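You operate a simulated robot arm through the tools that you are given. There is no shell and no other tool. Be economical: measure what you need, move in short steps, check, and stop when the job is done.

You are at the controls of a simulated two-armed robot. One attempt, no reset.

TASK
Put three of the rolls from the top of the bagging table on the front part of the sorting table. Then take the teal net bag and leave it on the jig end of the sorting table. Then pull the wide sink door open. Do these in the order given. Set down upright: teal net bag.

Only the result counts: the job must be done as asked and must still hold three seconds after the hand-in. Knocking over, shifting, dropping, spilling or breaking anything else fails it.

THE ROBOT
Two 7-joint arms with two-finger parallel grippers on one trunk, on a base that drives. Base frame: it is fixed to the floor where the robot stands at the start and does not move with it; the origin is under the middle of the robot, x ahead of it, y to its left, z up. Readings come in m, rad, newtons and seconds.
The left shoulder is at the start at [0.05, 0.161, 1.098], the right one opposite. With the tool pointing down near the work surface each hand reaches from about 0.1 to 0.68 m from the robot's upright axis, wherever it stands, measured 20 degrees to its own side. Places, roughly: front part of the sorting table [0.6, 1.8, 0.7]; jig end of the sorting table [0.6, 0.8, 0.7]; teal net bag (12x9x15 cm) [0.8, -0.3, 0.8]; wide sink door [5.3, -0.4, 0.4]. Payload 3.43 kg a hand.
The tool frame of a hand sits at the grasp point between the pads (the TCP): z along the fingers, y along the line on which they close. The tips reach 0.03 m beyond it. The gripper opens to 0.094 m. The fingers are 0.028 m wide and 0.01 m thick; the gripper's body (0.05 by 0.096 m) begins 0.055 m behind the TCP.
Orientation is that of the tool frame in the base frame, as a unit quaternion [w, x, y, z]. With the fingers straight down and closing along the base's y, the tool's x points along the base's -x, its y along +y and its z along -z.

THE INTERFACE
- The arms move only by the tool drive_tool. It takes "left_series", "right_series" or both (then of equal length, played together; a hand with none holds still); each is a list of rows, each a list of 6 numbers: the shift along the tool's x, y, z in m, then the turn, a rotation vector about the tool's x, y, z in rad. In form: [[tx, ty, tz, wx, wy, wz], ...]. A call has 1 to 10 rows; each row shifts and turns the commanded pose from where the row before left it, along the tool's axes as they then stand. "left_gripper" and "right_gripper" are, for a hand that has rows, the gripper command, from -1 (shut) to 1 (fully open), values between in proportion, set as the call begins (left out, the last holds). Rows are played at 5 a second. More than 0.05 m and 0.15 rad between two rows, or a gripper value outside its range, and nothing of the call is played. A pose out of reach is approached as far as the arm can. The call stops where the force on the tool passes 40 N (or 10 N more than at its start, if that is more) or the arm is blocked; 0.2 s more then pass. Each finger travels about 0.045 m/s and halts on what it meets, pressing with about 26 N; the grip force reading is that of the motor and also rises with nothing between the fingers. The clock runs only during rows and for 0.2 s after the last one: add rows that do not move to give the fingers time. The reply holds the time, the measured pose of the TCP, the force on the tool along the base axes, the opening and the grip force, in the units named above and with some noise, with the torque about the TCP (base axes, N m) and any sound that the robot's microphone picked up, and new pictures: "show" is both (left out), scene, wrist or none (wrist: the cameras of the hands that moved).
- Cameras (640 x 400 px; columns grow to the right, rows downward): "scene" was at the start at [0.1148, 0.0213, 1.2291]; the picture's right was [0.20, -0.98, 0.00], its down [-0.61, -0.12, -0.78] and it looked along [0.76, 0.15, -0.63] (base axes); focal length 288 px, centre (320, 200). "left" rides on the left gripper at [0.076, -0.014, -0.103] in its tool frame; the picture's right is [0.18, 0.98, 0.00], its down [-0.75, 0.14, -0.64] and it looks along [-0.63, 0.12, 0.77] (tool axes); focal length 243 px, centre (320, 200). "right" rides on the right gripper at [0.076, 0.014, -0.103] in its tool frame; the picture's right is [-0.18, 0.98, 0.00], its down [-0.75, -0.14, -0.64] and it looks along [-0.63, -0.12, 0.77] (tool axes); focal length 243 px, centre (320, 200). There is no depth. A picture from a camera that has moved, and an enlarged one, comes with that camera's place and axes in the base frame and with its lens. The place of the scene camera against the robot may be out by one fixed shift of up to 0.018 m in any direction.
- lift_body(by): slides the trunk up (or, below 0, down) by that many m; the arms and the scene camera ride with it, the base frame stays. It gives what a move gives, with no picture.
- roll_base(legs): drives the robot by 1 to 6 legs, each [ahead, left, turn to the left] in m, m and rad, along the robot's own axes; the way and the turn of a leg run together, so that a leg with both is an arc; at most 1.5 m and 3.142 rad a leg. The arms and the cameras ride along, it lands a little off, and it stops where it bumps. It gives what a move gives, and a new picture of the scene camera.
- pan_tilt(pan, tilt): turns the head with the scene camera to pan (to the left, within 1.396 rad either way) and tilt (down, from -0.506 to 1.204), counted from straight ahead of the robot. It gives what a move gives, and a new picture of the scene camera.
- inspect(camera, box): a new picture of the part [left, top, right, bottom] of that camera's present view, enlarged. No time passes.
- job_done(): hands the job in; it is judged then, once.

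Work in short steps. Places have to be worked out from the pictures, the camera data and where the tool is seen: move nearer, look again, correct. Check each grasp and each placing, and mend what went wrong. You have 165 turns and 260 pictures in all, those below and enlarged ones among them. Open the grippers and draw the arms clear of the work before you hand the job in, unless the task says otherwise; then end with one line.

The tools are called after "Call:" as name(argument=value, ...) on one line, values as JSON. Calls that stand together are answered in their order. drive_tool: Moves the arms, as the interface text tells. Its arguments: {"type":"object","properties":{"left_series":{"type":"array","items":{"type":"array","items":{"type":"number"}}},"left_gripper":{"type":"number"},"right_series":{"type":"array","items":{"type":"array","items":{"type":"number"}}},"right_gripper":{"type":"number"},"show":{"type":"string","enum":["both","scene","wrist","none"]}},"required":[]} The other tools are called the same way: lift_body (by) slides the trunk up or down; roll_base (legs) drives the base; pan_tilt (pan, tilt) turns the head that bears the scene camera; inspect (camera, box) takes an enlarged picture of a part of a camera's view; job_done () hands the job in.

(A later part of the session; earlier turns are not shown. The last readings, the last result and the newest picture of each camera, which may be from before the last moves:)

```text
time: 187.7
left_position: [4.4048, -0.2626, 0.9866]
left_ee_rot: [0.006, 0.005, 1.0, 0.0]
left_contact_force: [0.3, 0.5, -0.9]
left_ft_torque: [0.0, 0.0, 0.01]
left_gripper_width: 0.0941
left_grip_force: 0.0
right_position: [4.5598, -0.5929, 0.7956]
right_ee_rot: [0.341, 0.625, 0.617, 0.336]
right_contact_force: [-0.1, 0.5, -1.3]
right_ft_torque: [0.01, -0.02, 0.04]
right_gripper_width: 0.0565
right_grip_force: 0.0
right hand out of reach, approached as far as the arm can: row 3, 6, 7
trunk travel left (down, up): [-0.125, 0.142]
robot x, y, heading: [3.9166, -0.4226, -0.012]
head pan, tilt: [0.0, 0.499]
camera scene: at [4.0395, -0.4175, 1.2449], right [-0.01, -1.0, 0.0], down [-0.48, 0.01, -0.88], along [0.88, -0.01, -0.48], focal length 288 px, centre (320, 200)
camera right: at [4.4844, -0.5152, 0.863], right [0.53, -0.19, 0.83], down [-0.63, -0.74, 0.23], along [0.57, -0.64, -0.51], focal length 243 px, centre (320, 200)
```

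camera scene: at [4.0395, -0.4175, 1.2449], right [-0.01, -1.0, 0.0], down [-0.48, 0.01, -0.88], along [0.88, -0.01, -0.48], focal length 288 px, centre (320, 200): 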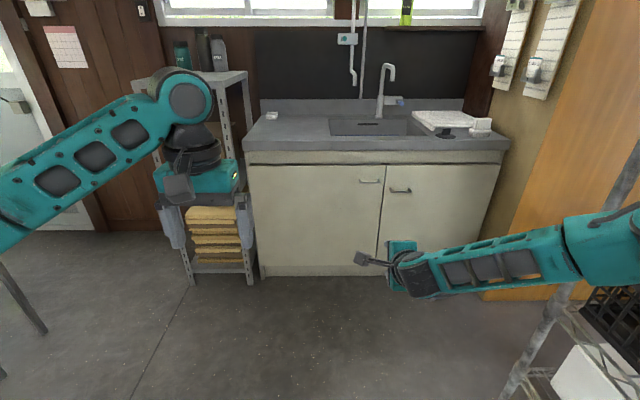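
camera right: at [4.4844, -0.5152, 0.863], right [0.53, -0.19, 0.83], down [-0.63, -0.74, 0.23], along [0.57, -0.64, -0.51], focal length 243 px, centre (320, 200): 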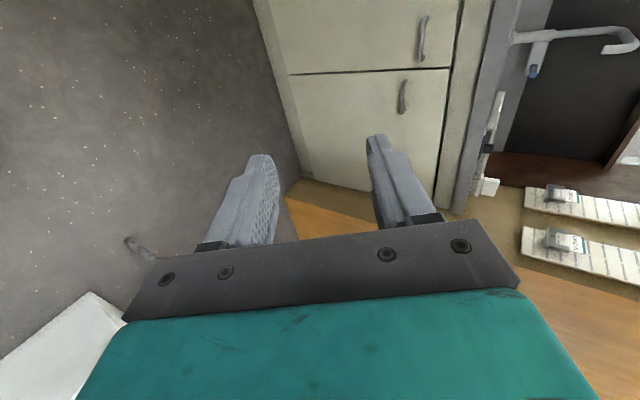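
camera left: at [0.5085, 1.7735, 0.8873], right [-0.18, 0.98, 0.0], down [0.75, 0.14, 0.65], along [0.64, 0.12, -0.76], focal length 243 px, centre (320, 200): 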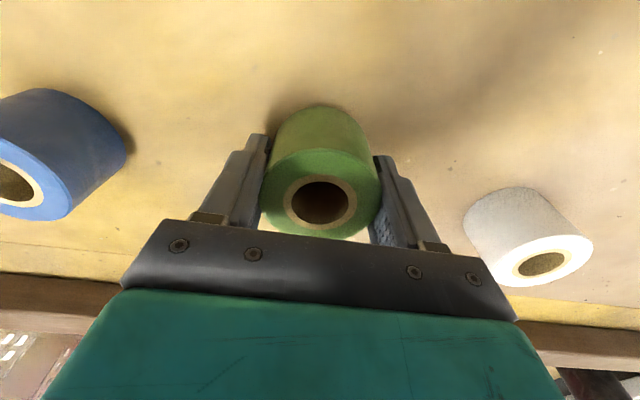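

Pitch is 57° with the fingers closing mostly vertical – usable. I lower the trunk 0.12 m to bring the hand near the handle height.

Call:
lift_body(by=-0.12)

Call:
drive_tool(right_series=[[0, 0, 0, -0.1, 0, 0], [0, 0, 0, -0.1, 0, 0], [0, 0, 0, 0, 0, 0]], right_gripper=1, show="both")

```text
time: 189.2
left_position: [4.4056, -0.2637, 0.8663]
left_ee_rot: [0.006, 0.006, 1.0, 0.0]
left_contact_force: [0.9, 1.1, 0.5]
left_ft_torque: [0.0, 0.01, -0.01]
left_gripper_width: 0.0939
left_grip_force: 0.0
right_position: [4.5607, -0.5926, 0.6761]
right_ee_rot: [0.341, 0.625, 0.617, 0.336]
right_contact_force: [0.7, -0.7, -0.4]
right_ft_torque: [-0.01, -0.01, 0.0]
right_gripper_width: 0.0566
right_grip_force: 0.0
trunk travel left (down, up): [-0.005, 0.262]
robot x, y, heading: [3.9208, -0.4221, -0.012]
head pan, tilt: [0.0, 0.499]
```

```text
time: 189.9
left_position: [4.4059, -0.2635, 0.8651]
left_ee_rot: [0.007, 0.005, 1.0, 0.0]
left_contact_force: [0.6, -0.9, -0.3]
left_ft_torque: [-0.03, 0.01, 0.01]
left_gripper_width: 0.0943
left_grip_force: 0.0
right_position: [4.5619, -0.593, 0.6775]
right_ee_rot: [0.343, 0.625, 0.617, 0.335]
right_contact_force: [0.1, -0.3, 0.7]
right_ft_torque: [0.02, 0.03, 0.03]
right_gripper_width: 0.094
right_grip_force: 0.0
right hand out of reach, approached as far as the arm can: row 1, 2
trunk travel left (down, up): [-0.005, 0.262]
robot x, y, heading: [3.9182, -0.4186, -0.006]
head pan, tilt: [0.0, 0.499]
camera scene: at [4.0394, -0.4174, 1.1249], right [-0.01, -1.0, 0.0], down [-0.48, 0.0, -0.88], along [0.88, -0.01, -0.48], focal length 288 px, centre (320, 200)
camera right: at [4.4844, -0.515, 0.743], right [0.53, -0.19, 0.83], down [-0.63, -0.74, 0.23], along [0.57, -0.64, -0.51], focal length 243 px, centre (320, 200)
```

scene: 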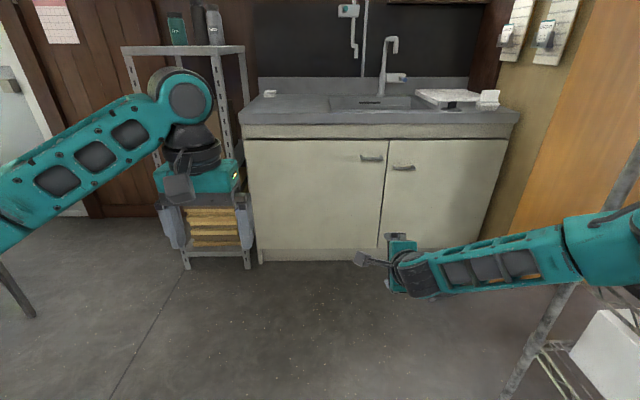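
right: 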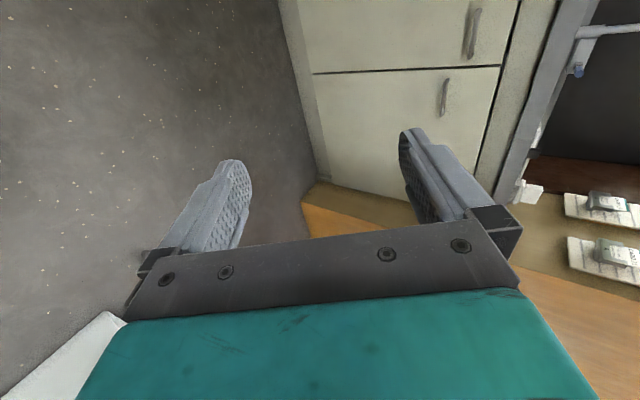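

Handle is near (5.26,−0.655,0.655). Before driving in I draw the left hand back and look right to check the elbow against the shelf post.

Call:
drive_tool(left_series=[[0.04, 0, -0.02, 0, 0, 0], [0.04, 0, -0.02, 0, 0, 0], [0.04, 0, -0.02, 0, 0, 0], [0.04, 0, -0.02, 0, 0, 0]], show="none")

Call:
pan_tilt(pan=-0.8, tilt=0.7)

```text
time: 190.9
left_position: [4.2448, -0.2611, 0.943]
left_ee_rot: [0.006, 0.005, 1.0, -0.001]
left_contact_force: [0.1, 0.3, 0.7]
left_ft_torque: [-0.01, -0.03, 0.0]
left_gripper_width: 0.0939
left_grip_force: 0.1
right_position: [4.5605, -0.5915, 0.6754]
right_ee_rot: [0.342, 0.626, 0.616, 0.335]
right_contact_force: [-0.8, -0.5, -0.6]
right_ft_torque: [-0.01, 0.0, 0.02]
right_gripper_width: 0.0939
right_grip_force: 0.0
trunk travel left (down, up): [-0.005, 0.262]
robot x, y, heading: [3.9193, -0.4229, -0.006]
head pan, tilt: [0.0, 0.499]
```

```text
time: 192.1
left_position: [4.2453, -0.2614, 0.9448]
left_ee_rot: [0.004, 0.005, 1.0, 0.0]
left_contact_force: [-0.2, 0.7, -0.2]
left_ft_torque: [0.01, -0.01, -0.04]
left_gripper_width: 0.0942
left_grip_force: 0.1
right_position: [4.5612, -0.5927, 0.6774]
right_ee_rot: [0.342, 0.625, 0.617, 0.336]
right_contact_force: [-0.1, 0.0, -0.4]
right_ft_torque: [0.01, 0.01, 0.02]
right_gripper_width: 0.0941
right_grip_force: 0.0
trunk travel left (down, up): [-0.005, 0.262]
robot x, y, heading: [3.9195, -0.4196, -0.012]
head pan, tilt: [-0.799, 0.7]
camera scene: at [4.0071, -0.4779, 1.1072], right [-0.72, -0.69, 0.0], down [-0.44, 0.47, -0.77], along [0.53, -0.55, -0.64], focal length 288 px, centre (320, 200)
```

scene: 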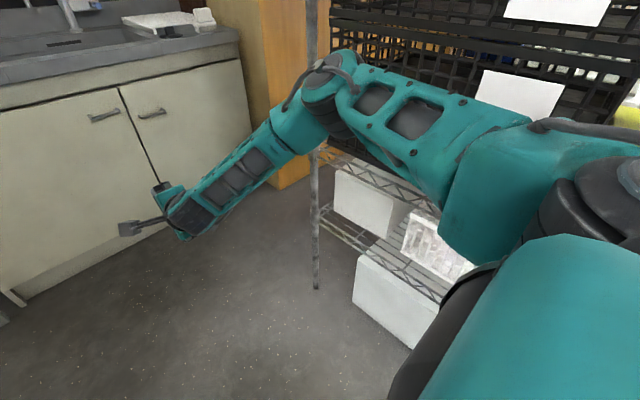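

The elbow (y≈−0.93) would pass close to the shelf post (4.52,−0.99). So I go left 0.14 first, then ahead 0.55, and only then right again.

Call:
roll_base(legs=[[0, 0.14, 0.01], [0.55, 0, 0]])

```text
time: 196.2
left_position: [4.7985, -0.1149, 0.9432]
left_ee_rot: [0.007, -0.003, 1.0, 0.0]
left_contact_force: [0.3, -0.7, 0.3]
left_ft_torque: [-0.01, 0.0, 0.01]
left_gripper_width: 0.0936
left_grip_force: 0.1
right_position: [5.1182, -0.443, 0.676]
right_ee_rot: [0.339, 0.621, 0.621, 0.337]
right_contact_force: [-0.4, 0.6, -1.0]
right_ft_torque: [0.0, 0.01, -0.02]
right_gripper_width: 0.094
right_grip_force: 0.0
trunk travel left (down, up): [-0.005, 0.262]
robot x, y, heading: [4.4749, -0.2824, 0.005]
head pan, tilt: [-0.799, 0.7]
camera scene: at [4.5641, -0.3357, 1.1072], right [-0.71, -0.7, 0.0], down [-0.45, 0.46, -0.76], along [0.54, -0.55, -0.64], focal length 288 px, centre (320, 200)
```

scene: 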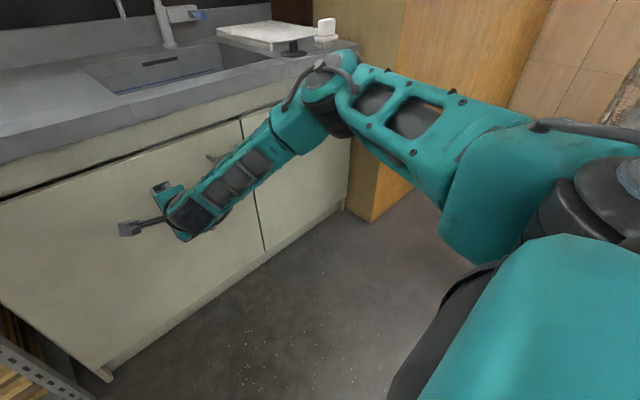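

The shelf is passed and the space on the right is free. I shift right 0.2 m so the hand lines up with the handle.

Call:
roll_base(legs=[[0, -0.205, -0.005]])

Call:
drive_tool(right_series=[[0, 0, 0, 0, 0, 0]], show="wrist")

Call:
pan_tilt(pan=-0.2, tilt=0.7)

```text
time: 197.8
left_position: [4.7993, -0.3214, 0.9435]
left_ee_rot: [0.006, 0.001, 1.0, 0.0]
left_contact_force: [0.9, -0.1, 0.2]
left_ft_torque: [0.02, -0.04, 0.02]
left_gripper_width: 0.094
left_grip_force: 0.1
right_position: [5.1173, -0.6509, 0.6764]
right_ee_rot: [0.34, 0.621, 0.62, 0.338]
right_contact_force: [0.1, 0.6, -0.1]
right_ft_torque: [0.0, -0.03, -0.02]
right_gripper_width: 0.0941
right_grip_force: 0.0
trunk travel left (down, up): [-0.005, 0.262]
robot x, y, heading: [4.4736, -0.4831, -0.0]
head pan, tilt: [-0.799, 0.7]
camera scene: at [4.5642, -0.5412, 1.1072], right [-0.72, -0.7, 0.0], down [-0.45, 0.46, -0.76], along [0.53, -0.55, -0.64], focal length 288 px, centre (320, 200)
```

scene: 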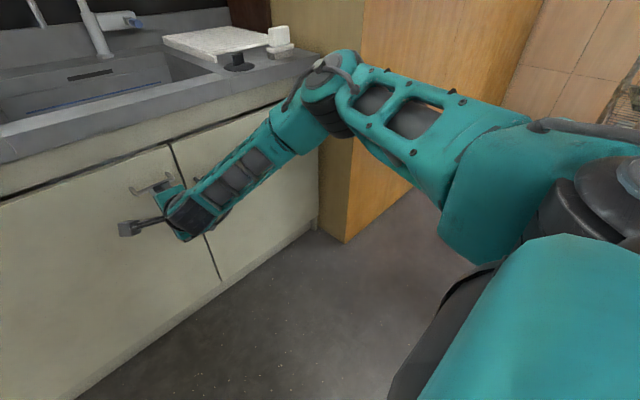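

```text
time: 198.2
left_position: [4.7998, -0.3209, 0.9426]
left_ee_rot: [0.005, 0.0, 1.0, 0.0]
left_contact_force: [-0.8, 1.0, -1.1]
left_ft_torque: [0.0, 0.01, 0.0]
left_gripper_width: 0.0939
left_grip_force: 0.0
right_position: [5.119, -0.6491, 0.6769]
right_ee_rot: [0.34, 0.622, 0.62, 0.337]
right_contact_force: [-0.3, -0.1, -0.3]
right_ft_torque: [0.05, 0.04, 0.01]
right_gripper_width: 0.094
right_grip_force: 0.1
trunk travel left (down, up): [-0.005, 0.262]
robot x, y, heading: [4.4745, -0.4854, 0.004]
head pan, tilt: [-0.799, 0.7]
camera right: at [5.0418, -0.5734, 0.743], right [0.53, -0.19, 0.83], down [-0.62, -0.75, 0.23], along [0.58, -0.63, -0.51], focal length 243 px, centre (320, 200)
```

right: 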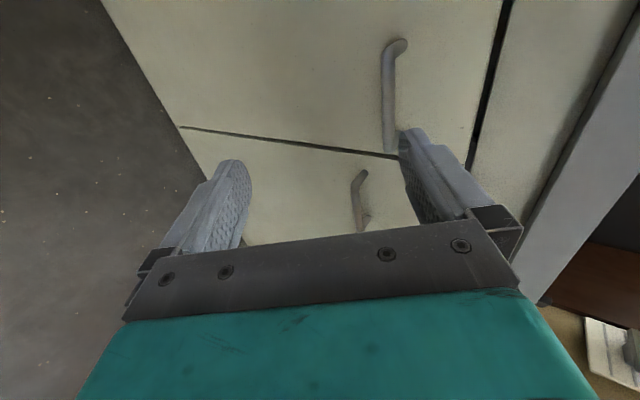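

```text
time: 199.2
left_position: [4.7988, -0.3211, 0.9424]
left_ee_rot: [0.006, 0.0, 1.0, 0.001]
left_contact_force: [-0.3, 0.7, 0.1]
left_ft_torque: [-0.03, 0.01, 0.02]
left_gripper_width: 0.0938
left_grip_force: 0.1
right_position: [5.1181, -0.6505, 0.6755]
right_ee_rot: [0.339, 0.622, 0.62, 0.337]
right_contact_force: [-0.1, -0.6, 0.1]
right_ft_torque: [0.01, 0.03, 0.0]
right_gripper_width: 0.0938
right_grip_force: 0.1
trunk travel left (down, up): [-0.005, 0.262]
robot x, y, heading: [4.473, -0.4853, 0.003]
head pan, tilt: [-0.201, 0.7]
camera scene: at [4.5882, -0.4972, 1.1072], right [-0.2, -0.98, 0.0], down [-0.63, 0.13, -0.76], along [0.75, -0.15, -0.64], focal length 288 px, centre (320, 200)
```

scene: 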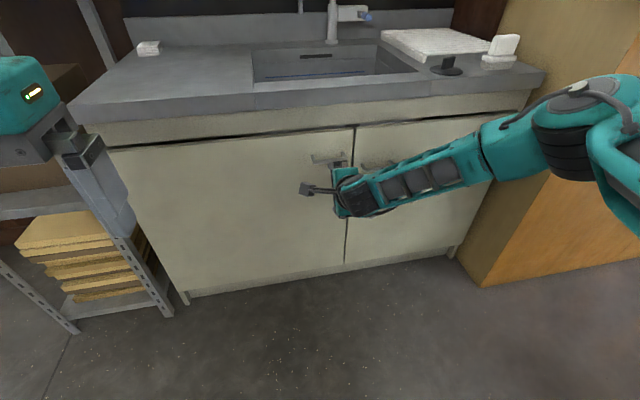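

Triangulated: handle centre (5.278,−0.66,0.653), about 8.5 cm long. I set the opening to 45 mm, drive the base 6 cm ahead, and line the hand up on the approach line.

Call:
roll_base(legs=[[0.06, -0.008, 0]])

Call:
drive_tool(right_series=[[0, 0.017, -0.01, 0, 0, 0], [0, 0.017, -0.01, 0, 0, 0], [0, 0, 0, 0, 0, 0]], right_gripper=-0.04, show="wrist")

```text
time: 200.2
left_position: [4.8588, -0.3288, 0.9439]
left_ee_rot: [0.006, 0.0, 1.0, 0.0]
left_contact_force: [-0.2, 0.0, 0.9]
left_ft_torque: [-0.01, -0.01, -0.01]
left_gripper_width: 0.0939
left_grip_force: 0.2
right_position: [5.1786, -0.6584, 0.6766]
right_ee_rot: [0.34, 0.621, 0.62, 0.338]
right_contact_force: [-0.5, 0.1, -0.3]
right_ft_torque: [0.01, -0.01, 0.01]
right_gripper_width: 0.0938
right_grip_force: 0.0
trunk travel left (down, up): [-0.005, 0.262]
robot x, y, heading: [4.5332, -0.4915, -0.001]
head pan, tilt: [-0.201, 0.7]
camera scene: at [4.6472, -0.5049, 1.1071], right [-0.2, -0.98, 0.0], down [-0.63, 0.13, -0.76], along [0.75, -0.15, -0.64], focal length 288 px, centre (320, 200)
```

scene: 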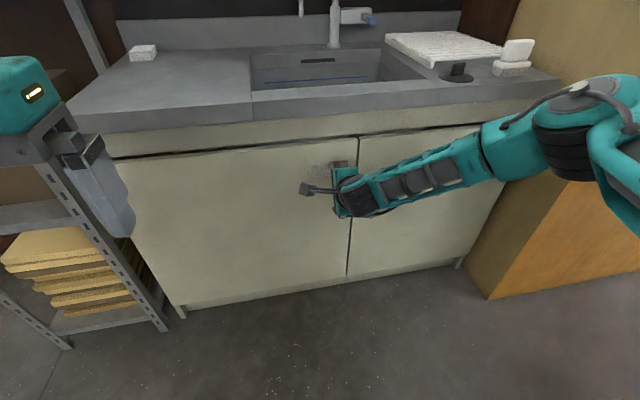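

```text
time: 201.0
left_position: [4.8581, -0.3293, 0.9429]
left_ee_rot: [0.007, -0.001, 1.0, -0.001]
left_contact_force: [-0.1, 0.4, 0.2]
left_ft_torque: [0.02, -0.02, -0.02]
left_gripper_width: 0.0942
left_grip_force: 0.0
right_position: [5.1785, -0.6583, 0.7151]
right_ee_rot: [0.34, 0.621, 0.62, 0.337]
right_contact_force: [0.1, 0.7, 1.0]
right_ft_torque: [0.0, 0.01, -0.03]
right_gripper_width: 0.0451
right_grip_force: 0.0
trunk travel left (down, up): [-0.005, 0.262]
robot x, y, heading: [4.536, -0.4908, 0.004]
head pan, tilt: [-0.201, 0.7]
camera right: at [5.1025, -0.5809, 0.7821], right [0.53, -0.18, 0.83], down [-0.62, -0.75, 0.23], along [0.58, -0.63, -0.51], focal length 243 px, centre (320, 200)
```

right: 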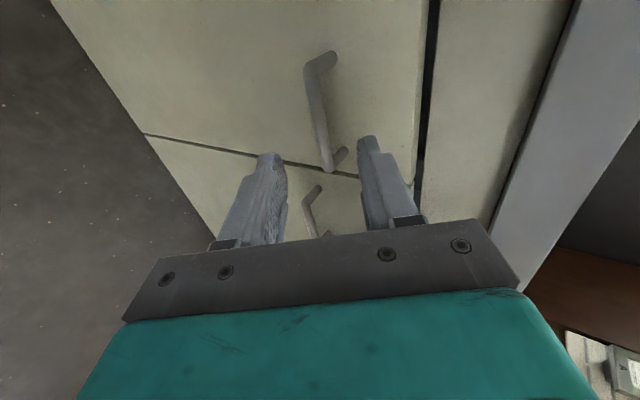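

The bar lies right on the hand's approach line, 0.119 ahead; the door face is at x≈5.314. I advance 0.108 m along the tool.

Call:
drive_tool(right_series=[[-0.001, 0, 0.036, 0, 0, 0], [-0.001, 0, 0.036, 0, 0, 0], [-0.001, 0, 0.02, 0, 0, 0], [0, 0, 0.016, 0, 0, 0], [0, 0, 0, 0, 0, 0]], show="wrist")

```text
time: 201.9
left_position: [4.8563, -0.3287, 0.9439]
left_ee_rot: [0.007, 0.0, 1.0, 0.001]
left_contact_force: [-0.2, 0.3, 0.5]
left_ft_torque: [0.0, 0.02, -0.01]
left_gripper_width: 0.0941
left_grip_force: 0.1
right_position: [5.2588, -0.6614, 0.6659]
right_ee_rot: [0.34, 0.622, 0.62, 0.337]
right_contact_force: [-19.2, -0.9, 8.7]
right_ft_torque: [0.01, -0.58, 0.05]
right_gripper_width: 0.0432
right_grip_force: 0.1
trunk travel left (down, up): [-0.005, 0.262]
robot x, y, heading: [4.5324, -0.4888, 0.001]
head pan, tilt: [-0.201, 0.7]
stopped in row 4 (right hand): the force on the tool passed its limit (the readings are from after the stop); the commanded pose is now the measured one
camera right: at [5.1808, -0.584, 0.7324], right [0.53, -0.19, 0.83], down [-0.62, -0.75, 0.23], along [0.58, -0.63, -0.51], focal length 243 px, centre (320, 200)
```

right: 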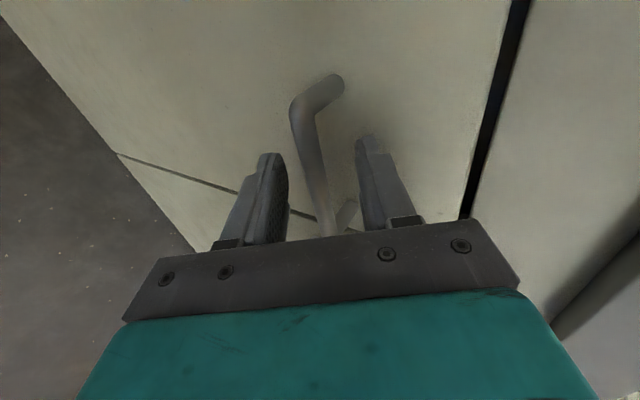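

The upper fingertip touched the door, with the bar between the fingers. I back off 4 mm and close on the bar.

Call:
drive_tool(right_series=[[0, 0, -0.004, 0, 0, 0], [0, 0, 0, 0, 0, 0], [0, 0, 0, 0, 0, 0], [0, 0, 0, 0, 0, 0], [0, 0, 0, 0, 0, 0], [0, 0, 0, 0, 0, 0]], right_gripper=-1, show="wrist")

```text
time: 203.3
left_position: [4.859, -0.3296, 0.943]
left_ee_rot: [0.005, 0.0, 1.0, -0.001]
left_contact_force: [0.0, 0.4, 0.4]
left_ft_torque: [0.02, 0.0, 0.05]
left_gripper_width: 0.094
left_grip_force: 0.1
right_position: [5.256, -0.6604, 0.6662]
right_ee_rot: [0.34, 0.622, 0.62, 0.337]
right_contact_force: [-3.7, 0.0, -4.4]
right_ft_torque: [-0.77, 0.04, 0.41]
right_gripper_width: 0.0117
right_grip_force: 44.7
trunk travel left (down, up): [-0.005, 0.262]
robot x, y, heading: [4.5319, -0.4941, -0.0]
head pan, tilt: [-0.201, 0.7]
camera right: at [5.1788, -0.5842, 0.7315], right [0.53, -0.18, 0.83], down [-0.62, -0.75, 0.23], along [0.58, -0.63, -0.51], focal length 243 px, centre (320, 200)
```

right: 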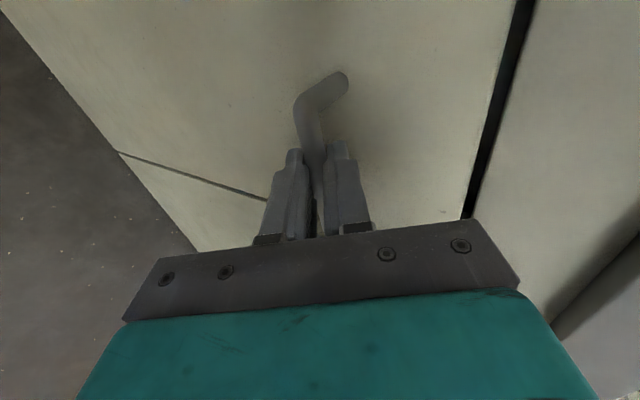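

The bar is gripped (11.7 mm). I pull back along −x gently, 6 cm.

Call:
drive_tool(right_series=[[0, -0.0081, -0.0126, 0, 0, 0], [0, -0.0081, -0.0126, 0, 0, 0], [0.001, -0.0081, -0.0126, 0, 0, 0], [0.001, -0.0081, -0.0126, 0, 0, 0], [0, 0, 0, 0, 0, 0]], show="both")

```text
time: 204.5
left_position: [4.8602, -0.329, 0.9418]
left_ee_rot: [0.004, -0.001, 1.0, 0.0]
left_contact_force: [0.2, 0.5, -0.1]
left_ft_torque: [0.01, -0.01, 0.01]
left_gripper_width: 0.0942
left_grip_force: 0.1
right_position: [5.195, -0.6546, 0.6648]
right_ee_rot: [0.336, 0.622, 0.621, 0.338]
right_contact_force: [5.0, 18.5, -11.5]
right_ft_torque: [1.07, 0.01, -0.79]
right_gripper_width: 0.0127
right_grip_force: 44.7
trunk travel left (down, up): [-0.005, 0.262]
robot x, y, heading: [4.535, -0.4915, 0.001]
head pan, tilt: [-0.201, 0.7]
camera scene: at [4.6484, -0.5043, 1.1069], right [-0.2, -0.98, 0.0], down [-0.63, 0.13, -0.76], along [0.75, -0.15, -0.65], focal length 288 px, centre (320, 200)
camera right: at [5.1181, -0.5787, 0.7327], right [0.54, -0.19, 0.82], down [-0.61, -0.76, 0.23], along [0.58, -0.63, -0.52], focal length 243 px, centre (320, 200)
```

scene: 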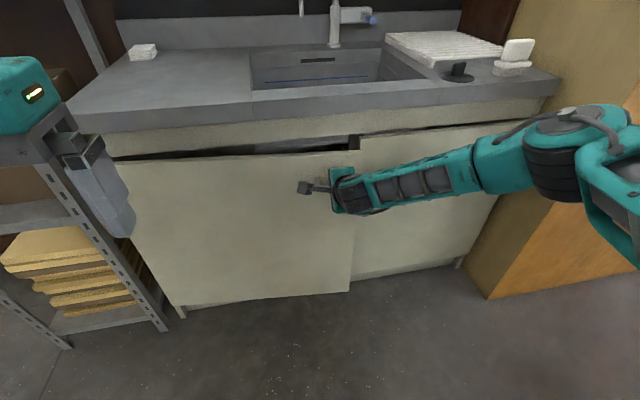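
right: 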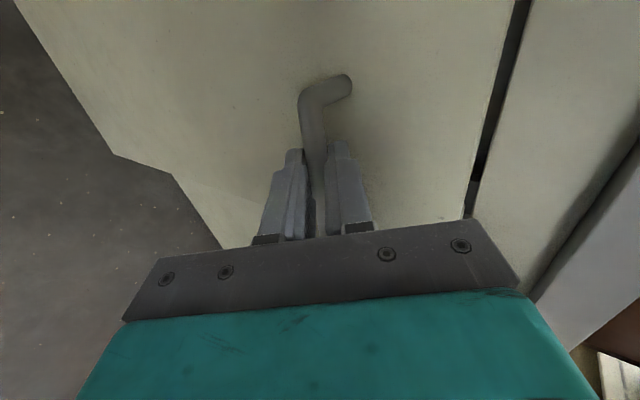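

The door is moving, about 6°. I continue along its arc, turning the hand with the door.

Call:
drive_tool(right_series=[[0.006, -0.0158, -0.0246, 0, -0.0546, 0.0351], [0.0034, -0.0158, -0.0246, 0, -0.0546, 0.0351], [0.0029, -0.0158, -0.0246, 0, -0.0546, 0.0351], [0.0025, -0.0158, -0.0246, 0, -0.0546, 0.0351], [0.002, -0.0158, -0.0246, 0, -0.0546, 0.0351], [0, 0, 0, 0, 0, 0]], show="both")

```text
time: 205.9
left_position: [4.8599, -0.3267, 0.9418]
left_ee_rot: [0.004, 0.0, 1.0, -0.001]
left_contact_force: [-0.2, -0.3, 0.2]
left_ft_torque: [0.0, -0.01, -0.02]
left_gripper_width: 0.0941
left_grip_force: 0.0
right_position: [5.0523, -0.6145, 0.6654]
right_ee_rot: [0.384, 0.712, 0.515, 0.283]
right_contact_force: [17.2, 34.2, -8.3]
right_ft_torque: [1.46, -0.5, -0.01]
right_gripper_width: 0.0119
right_grip_force: 44.6
trunk travel left (down, up): [-0.005, 0.262]
robot x, y, heading: [4.5335, -0.4933, 0.005]
head pan, tilt: [-0.201, 0.7]
camera scene: at [4.6484, -0.5036, 1.1071], right [-0.2, -0.98, 0.0], down [-0.63, 0.13, -0.76], along [0.75, -0.15, -0.65], focal length 288 px, centre (320, 200)
camera right: at [5.0042, -0.5194, 0.7342], right [0.45, -0.35, 0.82], down [-0.82, -0.53, 0.23], along [0.36, -0.78, -0.52], focal length 243 px, centre (320, 200)
```

scene: 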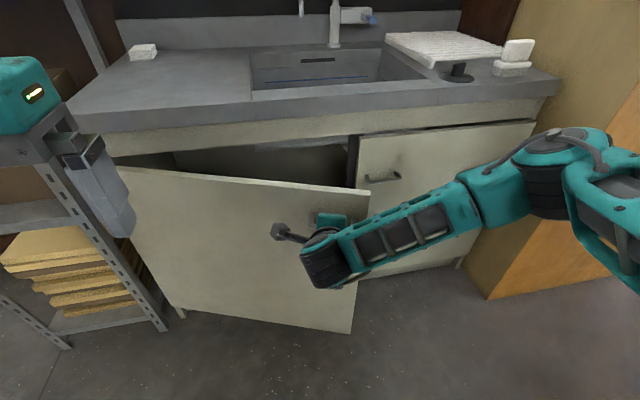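
right: 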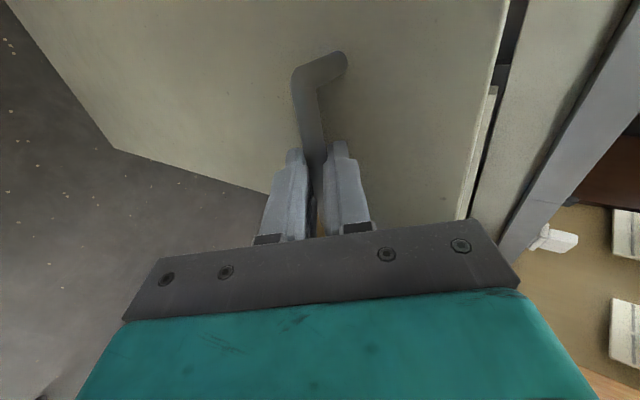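

The door is about 20° open, with a sideways pull of +34 N. I ease toward +y and go on along the arc.

Call:
drive_tool(right_series=[[0.012, 0, 0, 0, 0, 0], [0.006, -0.0148, -0.023, 0, -0.0546, 0.0351], [0.006, -0.0148, -0.023, 0, -0.0546, 0.0351], [0.005, -0.0148, -0.023, 0, -0.0546, 0.0351], [0.005, -0.0148, -0.023, 0, -0.0546, 0.0351], [0, 0, 0, 0, 0, 0]], show="both")

```text
time: 207.3
left_position: [4.8576, -0.331, 0.9428]
left_ee_rot: [0.006, 0.001, 1.0, 0.001]
left_contact_force: [0.1, 0.9, 0.1]
left_ft_torque: [0.03, 0.03, -0.01]
left_gripper_width: 0.094
left_grip_force: 0.1
right_position: [4.9626, -0.55, 0.664]
right_ee_rot: [0.427, 0.774, 0.413, 0.22]
right_contact_force: [-23.8, -30.6, 5.1]
right_ft_torque: [-1.09, 0.67, 0.45]
right_gripper_width: 0.0122
right_grip_force: 44.8
trunk travel left (down, up): [-0.005, 0.262]
robot x, y, heading: [4.53, -0.4886, 0.001]
head pan, tilt: [-0.201, 0.7]
camera scene: at [4.6456, -0.5063, 1.1072], right [-0.2, -0.98, 0.0], down [-0.63, 0.13, -0.77], along [0.75, -0.15, -0.64], focal length 288 px, centre (320, 200)
camera right: at [4.9424, -0.4412, 0.7309], right [0.34, -0.44, 0.83], down [-0.93, -0.27, 0.24], along [0.12, -0.85, -0.51], focal length 243 px, centre (320, 200)
```

scene: 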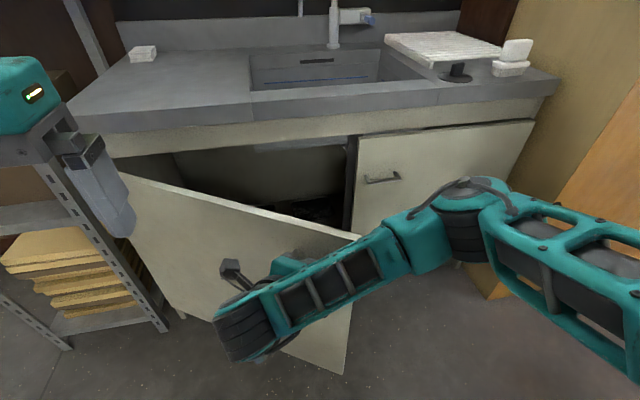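
right: 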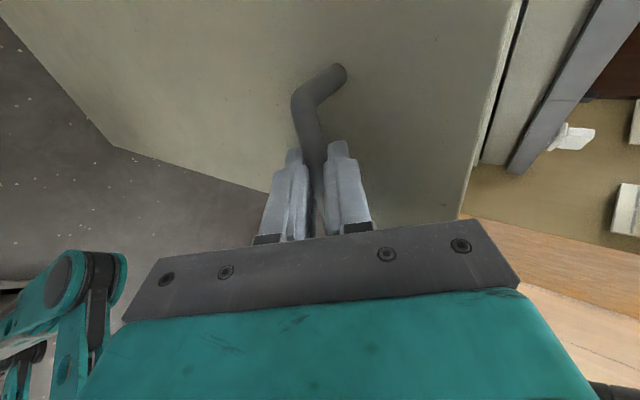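

The door is about 34° open. Next I'll let go and push it further from the inside. I open the gripper a bit and withdraw along the tool axis.

Call:
drive_tool(right_series=[[0, 0, 0, 0, 0, 0], [0, 0, 0, 0, 0, 0], [0, 0, 0, 0, 0, 0], [0, 0, -0.03, 0, 0, 0], [0, 0, -0.04, 0, 0, 0], [0, 0, -0.04, 0, 0, 0]], right_gripper=0.1, show="both")

```text
time: 208.7
left_position: [4.8576, -0.3302, 0.9434]
left_ee_rot: [0.005, 0.0, 1.0, 0.0]
left_contact_force: [-0.3, 0.0, -0.1]
left_ft_torque: [0.0, 0.01, -0.01]
left_gripper_width: 0.094
left_grip_force: 0.1
right_position: [4.8873, -0.4938, 0.725]
right_ee_rot: [0.423, 0.774, 0.414, 0.225]
right_contact_force: [0.2, 0.1, 0.1]
right_ft_torque: [0.05, 0.02, -0.01]
right_gripper_width: 0.0517
right_grip_force: 0.2
trunk travel left (down, up): [-0.005, 0.262]
robot x, y, heading: [4.5303, -0.4943, 0.004]
head pan, tilt: [-0.201, 0.7]
camera scene: at [4.647, -0.505, 1.1071], right [-0.2, -0.98, 0.0], down [-0.63, 0.13, -0.77], along [0.75, -0.15, -0.64], focal length 288 px, centre (320, 200)
camera right: at [4.8656, -0.3863, 0.7923], right [0.34, -0.45, 0.83], down [-0.93, -0.28, 0.23], along [0.13, -0.85, -0.51], focal length 243 px, centre (320, 200)
```

scene: 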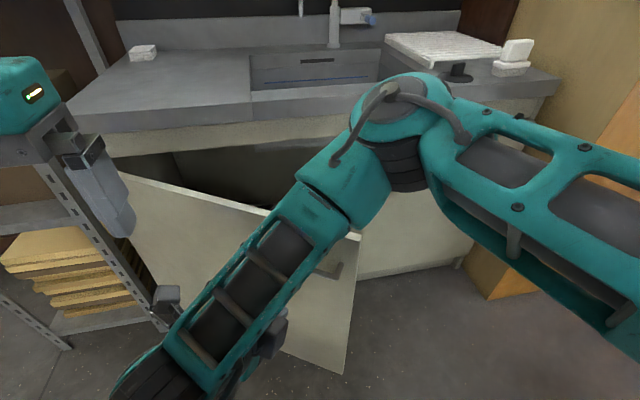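
right: 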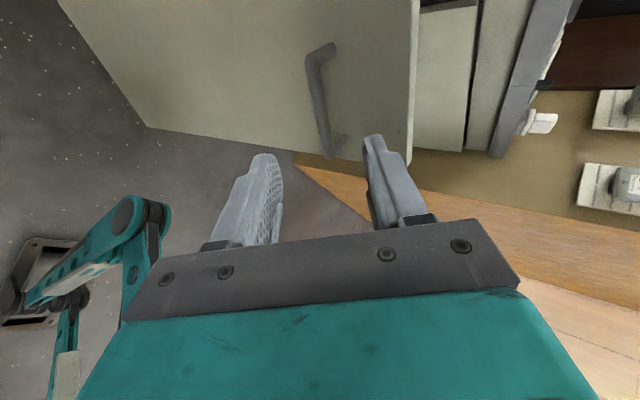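

The handle is free and the door stays. I raise the hand 10 cm and turn its yaw back to straight ahead.

Call:
drive_tool(right_series=[[0, 0.028, -0.018, 0, 0, 0], [0, 0.028, -0.018, 0, 0, 0], [0, 0.028, -0.018, 0, 0, 0], [0, 0, 0, 0, 0.124, -0.08], [0, 0, 0, 0, 0.124, -0.08], [0, 0, 0, 0, 0.124, -0.08], [0, 0, 0, 0, 0.124, -0.08], [0, 0, 0, 0, 0, 0]], right_gripper=-1, show="scene")

```text
time: 209.8
left_position: [4.8578, -0.3316, 0.9456]
left_ee_rot: [0.006, 0.002, 1.0, -0.003]
left_contact_force: [0.2, 0.7, 0.2]
left_ft_torque: [0.01, -0.04, -0.02]
left_gripper_width: 0.0938
left_grip_force: 0.1
right_position: [4.889, -0.4958, 0.8264]
right_ee_rot: [0.404, 0.733, 0.484, 0.256]
right_contact_force: [-1.5, 0.4, 0.5]
right_ft_torque: [0.0, -0.04, -0.01]
right_gripper_width: 0.0
right_grip_force: 26.0
trunk travel left (down, up): [-0.005, 0.262]
robot x, y, heading: [4.5354, -0.4919, -0.001]
head pan, tilt: [-0.201, 0.7]
stopped in row 5 (right hand): the force on the tool passed its limit (the readings are from after the stop); the commanded pose is now the measured one
camera scene: at [4.6471, -0.5049, 1.1072], right [-0.2, -0.98, 0.0], down [-0.63, 0.13, -0.76], along [0.75, -0.15, -0.64], focal length 288 px, centre (320, 200)
```

scene: 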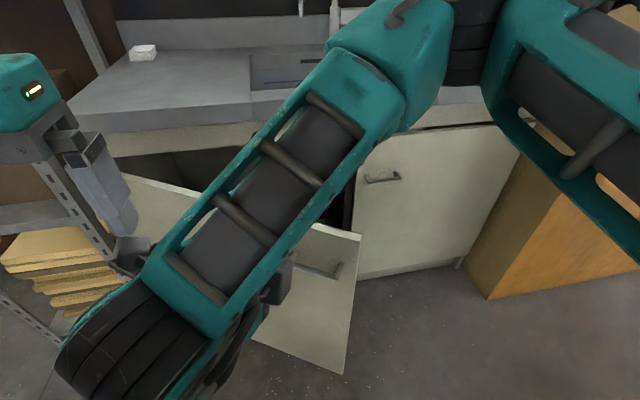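

The right hand's camera arm brushed the left hand. I move the left hand away to the left first, then back the base off.

Call:
drive_tool(left_series=[[0, 0.04, -0.01, 0, 0, 0], [0, 0.04, -0.01, 0, 0, 0], [0, 0.04, -0.01, 0, 0, 0], [0.02, 0.03, -0.01, 0, 0, 0]], show="none")

Call:
roll_base(legs=[[-0.2, 0, 0]])

```text
time: 210.8
left_position: [4.8375, -0.1815, 0.9805]
left_ee_rot: [0.006, 0.003, 1.0, -0.005]
left_contact_force: [0.5, 0.3, 0.4]
left_ft_torque: [-0.03, 0.01, -0.01]
left_gripper_width: 0.0938
left_grip_force: 0.0
right_position: [4.8901, -0.495, 0.8251]
right_ee_rot: [0.402, 0.734, 0.482, 0.258]
right_contact_force: [-0.4, 0.2, 0.2]
right_ft_torque: [0.01, -0.01, -0.01]
right_gripper_width: 0.0003
right_grip_force: 26.3
trunk travel left (down, up): [-0.005, 0.262]
robot x, y, heading: [4.5315, -0.4886, -0.003]
head pan, tilt: [-0.201, 0.7]
```

```text
time: 212.4
left_position: [4.6408, -0.1823, 0.9794]
left_ee_rot: [0.007, 0.004, 1.0, -0.005]
left_contact_force: [0.0, -0.1, -0.4]
left_ft_torque: [0.02, 0.01, 0.0]
left_gripper_width: 0.0939
left_grip_force: 0.1
right_position: [4.6923, -0.4961, 0.8244]
right_ee_rot: [0.403, 0.734, 0.482, 0.257]
right_contact_force: [0.3, -0.4, -0.7]
right_ft_torque: [0.01, 0.04, 0.0]
right_gripper_width: 0.0
right_grip_force: 25.9
trunk travel left (down, up): [-0.005, 0.262]
robot x, y, heading: [4.3393, -0.4926, -0.006]
head pan, tilt: [-0.201, 0.7]
camera scene: at [4.4497, -0.5051, 1.1072], right [-0.2, -0.98, 0.0], down [-0.63, 0.13, -0.77], along [0.75, -0.16, -0.64], focal length 288 px, centre (320, 200)
```

scene: 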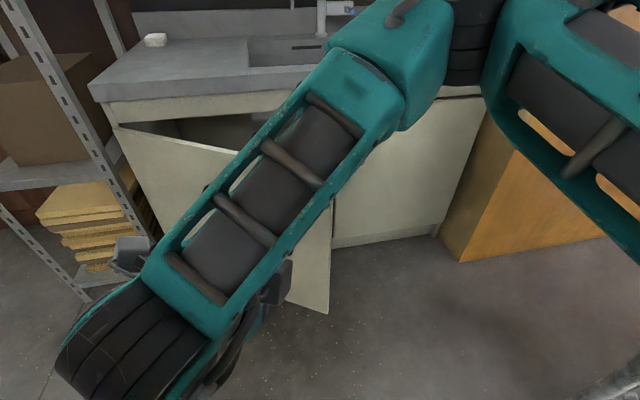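

Now in free space, I bring the right hand back to tool-down: yaw to zero, pitch down, then roll back.

Call:
drive_tool(right_series=[[-0.02, 0, 0, 0, 0.115, -0.074], [-0.02, 0, 0, 0, 0.115, -0.074], [-0.02, 0, 0, 0, 0.115, -0.074], [0, 0, 0, 0.1426, 0, 0], [0, 0, 0, 0.1426, 0, 0], [0, 0, 0, 0.1426, 0, 0], [0, 0, 0, 0.1426, 0, 0], [0, 0, 0, 0.1426, 0, 0], [0, 0, 0, 0.1426, 0, 0], [0, 0, 0, 0.1426, 0, 0]], show="none")

Call:
drive_tool(right_series=[[0, 0, 0, 0, 0, -0.149], [0, 0, 0, 0, 0, -0.149], [0, 0, 0, 0, 0, -0.149], [0, 0, 0, 0, 0, -0.149], [0, 0, 0, 0, 0, -0.149], [0, 0, 0, 0, 0, -0.149], [0, 0, 0, 0, 0, -0.149], [0, 0, 0, 0, 0, -0.149], [0, 0, 0, 0, 0, -0.149], [0, 0, 0, 0, 0, -0.149]], show="scene")

```text
time: 214.6
left_position: [4.642, -0.1818, 0.9792]
left_ee_rot: [0.006, 0.004, 1.0, -0.004]
left_contact_force: [0.0, 0.0, -0.5]
left_ft_torque: [0.02, 0.01, -0.01]
left_gripper_width: 0.0939
left_grip_force: 0.1
right_position: [4.679, -0.5488, 0.8248]
right_ee_rot: [0.0, 0.709, 0.705, -0.005]
right_contact_force: [-0.2, -0.3, 0.7]
right_ft_torque: [-0.01, -0.01, -0.02]
right_gripper_width: 0.0
right_grip_force: 25.6
right hand out of reach, approached as far as the arm can: row 3
trunk travel left (down, up): [-0.005, 0.262]
robot x, y, heading: [4.3349, -0.4923, -0.005]
head pan, tilt: [-0.201, 0.7]
```

```text
time: 216.8
left_position: [4.6419, -0.1825, 0.9792]
left_ee_rot: [0.006, 0.004, 1.0, -0.004]
left_contact_force: [0.4, 0.1, -0.4]
left_ft_torque: [-0.01, 0.02, 0.01]
left_gripper_width: 0.0941
left_grip_force: 0.1
right_position: [4.6797, -0.549, 0.8247]
right_ee_rot: [-0.002, 0.041, 0.999, -0.004]
right_contact_force: [-0.8, 0.3, -0.5]
right_ft_torque: [-0.01, 0.03, 0.02]
right_gripper_width: 0.0
right_grip_force: 25.7
trunk travel left (down, up): [-0.005, 0.262]
robot x, y, heading: [4.3356, -0.4886, -0.002]
head pan, tilt: [-0.201, 0.7]
camera scene: at [4.4497, -0.5051, 1.1072], right [-0.2, -0.98, 0.0], down [-0.63, 0.13, -0.76], along [0.75, -0.16, -0.64], focal length 288 px, centre (320, 200)
```

scene: 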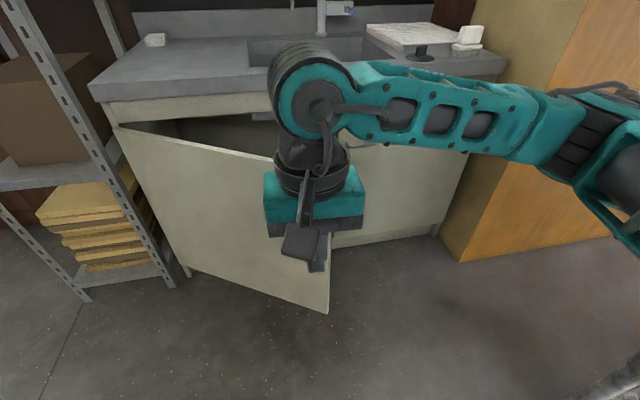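

The hand is tool-down again. I drive 0.12 ahead, then carry the hand over the door's top (z≈0.74) to its inner side.

Call:
roll_base(legs=[[0.12, 0, 0]])

Call:
drive_tool(right_series=[[0, 0, -0.02, 0, 0, -0.082], [-0.04, -0.025, 0, 0, 0, 0], [-0.04, -0.025, 0, 0, 0, 0], [-0.04, -0.025, 0, 0, 0, 0], [-0.04, -0.025, 0, 0, 0, 0], [-0.04, -0.025, 0, 0, 0, 0], [-0.03, -0.025, 0, 0, 0, 0], [0, 0, 0, 0, 0, 0]], show="both")

```text
time: 218.0
left_position: [4.7588, -0.1832, 0.9812]
left_ee_rot: [0.006, 0.004, 1.0, -0.004]
left_contact_force: [0.3, -0.2, 0.5]
left_ft_torque: [0.0, -0.02, 0.04]
left_gripper_width: 0.0939
left_grip_force: 0.1
right_position: [4.7982, -0.5499, 0.8248]
right_ee_rot: [-0.003, 0.042, 0.999, -0.003]
right_contact_force: [0.8, 0.3, -0.4]
right_ft_torque: [0.0, -0.01, -0.01]
right_gripper_width: 0.0001
right_grip_force: 25.6
trunk travel left (down, up): [-0.005, 0.262]
robot x, y, heading: [4.4555, -0.4927, -0.002]
head pan, tilt: [-0.201, 0.7]
camera scene: at [4.568, -0.5056, 1.1071], right [-0.2, -0.98, 0.0], down [-0.63, 0.13, -0.76], along [0.75, -0.16, -0.64], focal length 288 px, centre (320, 200)
```

scene: 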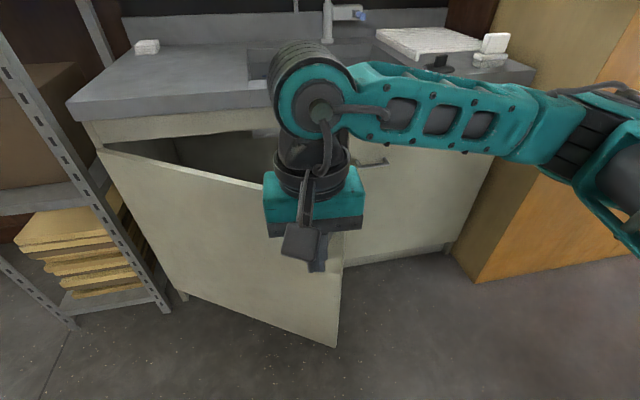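

```text
time: 219.8
left_position: [4.7606, -0.1825, 0.9793]
left_ee_rot: [0.007, 0.004, 1.0, -0.004]
left_contact_force: [-0.7, 0.8, 0.4]
left_ft_torque: [0.02, -0.01, -0.01]
left_gripper_width: 0.0942
left_grip_force: 0.1
right_position: [5.0288, -0.7008, 0.8433]
right_ee_rot: [-0.003, 0.002, 1.0, -0.004]
right_contact_force: [0.1, 0.4, -0.1]
right_ft_torque: [0.01, -0.04, -0.02]
right_gripper_width: 0.0
right_grip_force: 26.0
trunk travel left (down, up): [-0.005, 0.262]
robot x, y, heading: [4.4569, -0.4924, -0.005]
head pan, tilt: [-0.201, 0.7]
camera scene: at [4.568, -0.5056, 1.1072], right [-0.2, -0.98, 0.0], down [-0.63, 0.13, -0.76], along [0.75, -0.16, -0.64], focal length 288 px, centre (320, 200)
camera right: at [4.9542, -0.6844, 0.9464], right [0.19, 0.98, -0.01], down [0.76, -0.14, 0.64], along [0.63, -0.13, -0.77], focal length 243 px, centre (320, 200)
```

scene: 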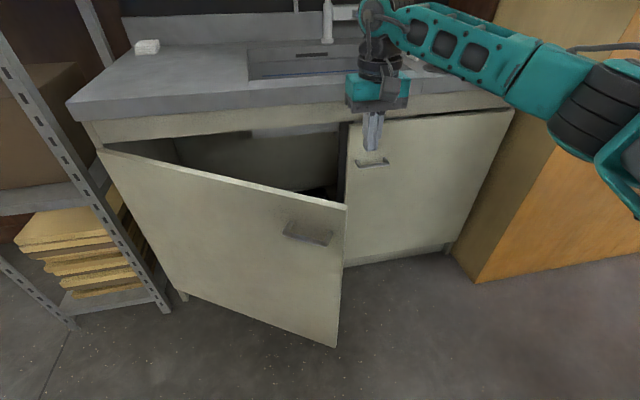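
right: 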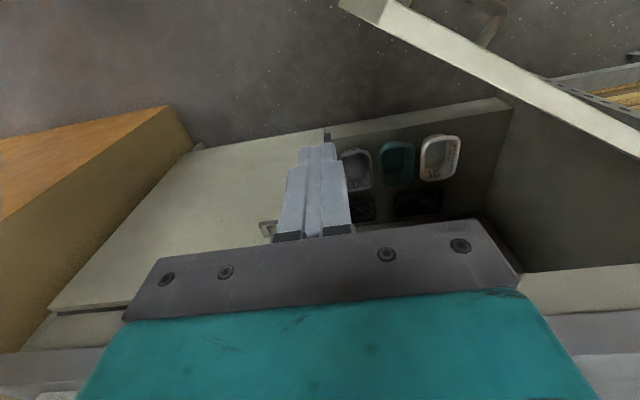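

I'm above the inner side of the door (free edge at (4.96,−0.67)). I lower the right hand to z≈0.64 behind the door and move the left arm out of the way.

Call:
drive_tool(right_series=[[0, 0, 0.04, 0, 0, 0], [0, 0, 0.04, 0, 0, 0], [0, 0, 0.04, 0, 0, 0], [0, 0, 0.04, 0, 0, 0], [0, 0, 0.04, 0, 0, 0]], left_series=[[0.02, 0.03, -0.01, 0, 0, 0], [0.02, 0.03, -0.01, 0, 0, 0], [0.02, 0.03, -0.01, 0, 0, 0], [0.02, 0.03, -0.01, 0, 0, 0], [0.02, 0.03, -0.01, 0, 0, 0]], show="scene")

```text
time: 221.0
left_position: [4.7546, -0.1161, 0.9963]
left_ee_rot: [0.007, 0.005, 1.0, -0.004]
left_contact_force: [0.4, 0.1, -1.1]
left_ft_torque: [0.0, -0.03, 0.02]
left_gripper_width: 0.094
left_grip_force: 0.1
left hand out of reach, approached as far as the arm can: row 2, 3, 4, 5
right_position: [5.0265, -0.7004, 0.6437]
right_ee_rot: [-0.003, 0.002, 1.0, -0.004]
right_contact_force: [-0.1, 0.1, 0.5]
right_ft_torque: [0.02, -0.02, -0.03]
right_gripper_width: 0.0
right_grip_force: 26.1
trunk travel left (down, up): [-0.005, 0.262]
robot x, y, heading: [4.457, -0.4947, -0.005]
head pan, tilt: [-0.201, 0.7]
camera scene: at [4.5679, -0.5056, 1.1072], right [-0.2, -0.98, 0.0], down [-0.63, 0.13, -0.76], along [0.75, -0.16, -0.64], focal length 288 px, centre (320, 200)
```

scene: 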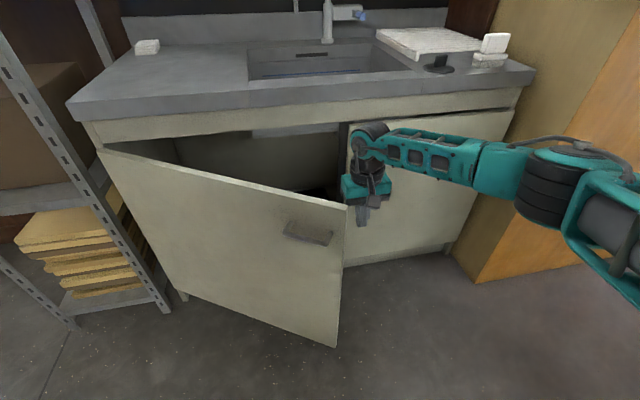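

The hand is behind the door's free edge. I sweep it toward +y and −x to push the door open.

Call:
drive_tool(right_series=[[0.01, 0.04, 0, 0, 0, 0], [0.016, 0.04, 0, 0, 0, 0], [0.02, 0.04, 0, 0, 0, 0], [0.022, 0.04, 0, 0, 0, 0], [0.024, 0.04, 0, 0, 0, 0], [0, 0, 0, 0, 0, 0]], show="scene")

```text
time: 222.4
left_position: [4.7548, -0.1157, 0.9953]
left_ee_rot: [0.006, 0.006, 1.0, -0.005]
left_contact_force: [0.9, -0.3, 1.0]
left_ft_torque: [0.0, 0.02, -0.04]
left_gripper_width: 0.0938
left_grip_force: 0.1
right_position: [4.9332, -0.4989, 0.6435]
right_ee_rot: [-0.002, 0.003, 1.0, -0.005]
right_contact_force: [0.0, 0.0, 0.0]
right_ft_torque: [-0.01, 0.02, 0.0]
right_gripper_width: 0.0
right_grip_force: 25.7
trunk travel left (down, up): [-0.005, 0.262]
robot x, y, heading: [4.4546, -0.4874, -0.005]
head pan, tilt: [-0.201, 0.7]
camera scene: at [4.5679, -0.5056, 1.1072], right [-0.2, -0.98, 0.0], down [-0.63, 0.13, -0.76], along [0.75, -0.16, -0.64], focal length 288 px, centre (320, 200)
```

scene: 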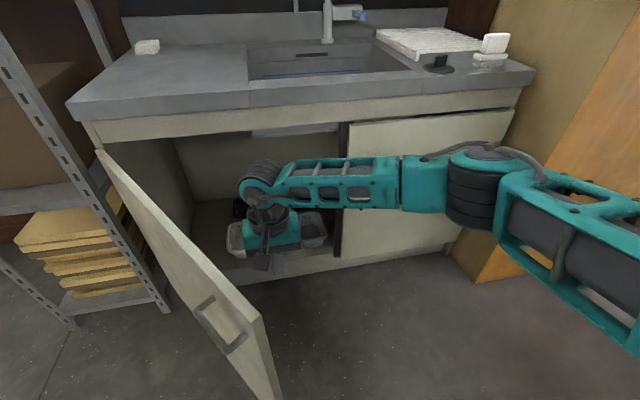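

The door is now about 55° open. To keep the base out of its sweep I reach forward 0.15, then back the base 0.15.

Call:
drive_tool(right_series=[[-0.04, -0.005, 0, 0, 0, 0], [-0.04, -0.005, 0, 0, 0, 0], [-0.04, -0.005, 0, 0, 0, 0], [-0.03, 0, 0, 0, 0, 0]], show="none")

Call:
roll_base(legs=[[-0.16, 0, 0]])

```text
time: 223.4
left_position: [4.7556, -0.1152, 0.9956]
left_ee_rot: [0.006, 0.005, 1.0, -0.005]
left_contact_force: [-0.3, -0.2, -1.1]
left_ft_torque: [-0.02, 0.0, 0.0]
left_gripper_width: 0.0942
left_grip_force: 0.2
right_position: [5.0521, -0.5271, 0.6473]
right_ee_rot: [-0.002, 0.001, 1.0, -0.003]
right_contact_force: [-0.4, 0.3, -0.4]
right_ft_torque: [-0.01, 0.02, 0.0]
right_gripper_width: 0.0002
right_grip_force: 25.7
right hand out of reach, approached as far as the arm can: row 3, 4
trunk travel left (down, up): [-0.005, 0.262]
robot x, y, heading: [4.4511, -0.4905, -0.003]
head pan, tilt: [-0.201, 0.7]
```

```text
time: 224.8
left_position: [4.5993, -0.1157, 0.9955]
left_ee_rot: [0.006, 0.006, 1.0, -0.004]
left_contact_force: [-0.6, 0.0, 0.5]
left_ft_torque: [0.05, -0.02, -0.01]
left_gripper_width: 0.094
left_grip_force: 0.1
right_position: [4.8953, -0.528, 0.6462]
right_ee_rot: [-0.003, 0.003, 1.0, -0.004]
right_contact_force: [-0.7, 1.1, 0.7]
right_ft_torque: [0.0, -0.02, -0.03]
right_gripper_width: 0.0001
right_grip_force: 26.1
trunk travel left (down, up): [-0.005, 0.262]
robot x, y, heading: [4.2976, -0.4924, -0.007]
head pan, tilt: [-0.201, 0.7]
camera scene: at [4.4114, -0.505, 1.1072], right [-0.21, -0.98, 0.0], down [-0.63, 0.13, -0.77], along [0.75, -0.16, -0.64], focal length 288 px, centre (320, 200)
```

scene: 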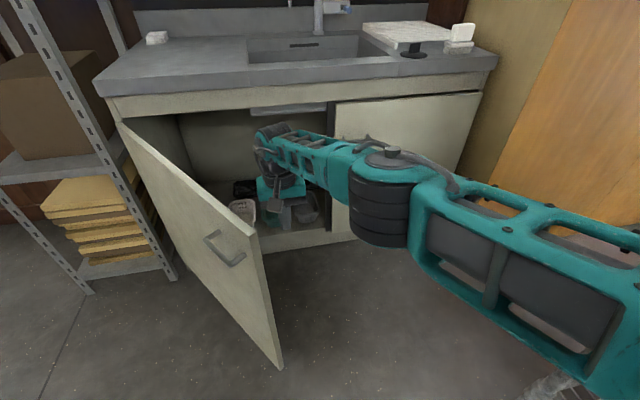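

I continue pushing the inner face toward +y.

Call:
drive_tool(right_series=[[0.006, 0.045, 0, 0, 0, 0], [0.006, 0.045, 0, 0, 0, 0], [0.01, 0.04, 0, 0, 0, 0], [0.01, 0.04, 0, 0, 0, 0], [0.01, 0.04, 0, 0, 0, 0], [0.008, 0.04, 0, 0, 0, 0], [0, 0, 0, 0, 0, 0]], show="scene")

```text
time: 226.4
left_position: [4.6001, -0.1153, 0.9961]
left_ee_rot: [0.006, 0.006, 1.0, -0.004]
left_contact_force: [0.8, 0.1, 0.7]
left_ft_torque: [0.0, 0.01, 0.01]
left_gripper_width: 0.094
left_grip_force: 0.1
right_position: [4.8332, -0.3983, 0.6647]
right_ee_rot: [-0.002, 0.004, 1.0, -0.004]
right_contact_force: [0.1, 0.0, -0.1]
right_ft_torque: [-0.02, -0.03, -0.04]
right_gripper_width: 0.0
right_grip_force: 25.7
right hand out of reach, approached as far as the arm can: row 1, 2, 3, 4, 5, 6
trunk travel left (down, up): [-0.005, 0.262]
robot x, y, heading: [4.2977, -0.4885, -0.005]
head pan, tilt: [-0.201, 0.7]
camera scene: at [4.4115, -0.505, 1.1072], right [-0.21, -0.98, 0.0], down [-0.63, 0.13, -0.77], along [0.75, -0.16, -0.64], focal length 288 px, centre (320, 200)
```

scene: 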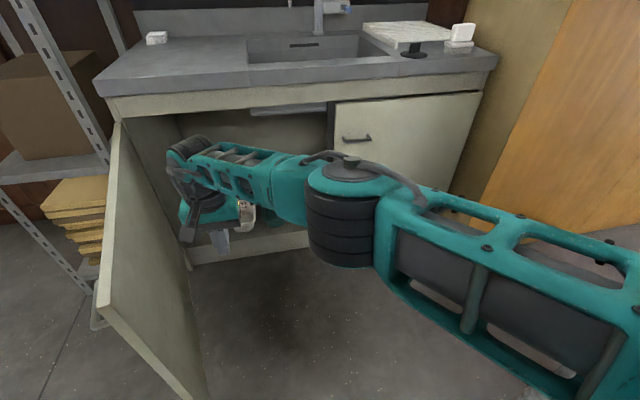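

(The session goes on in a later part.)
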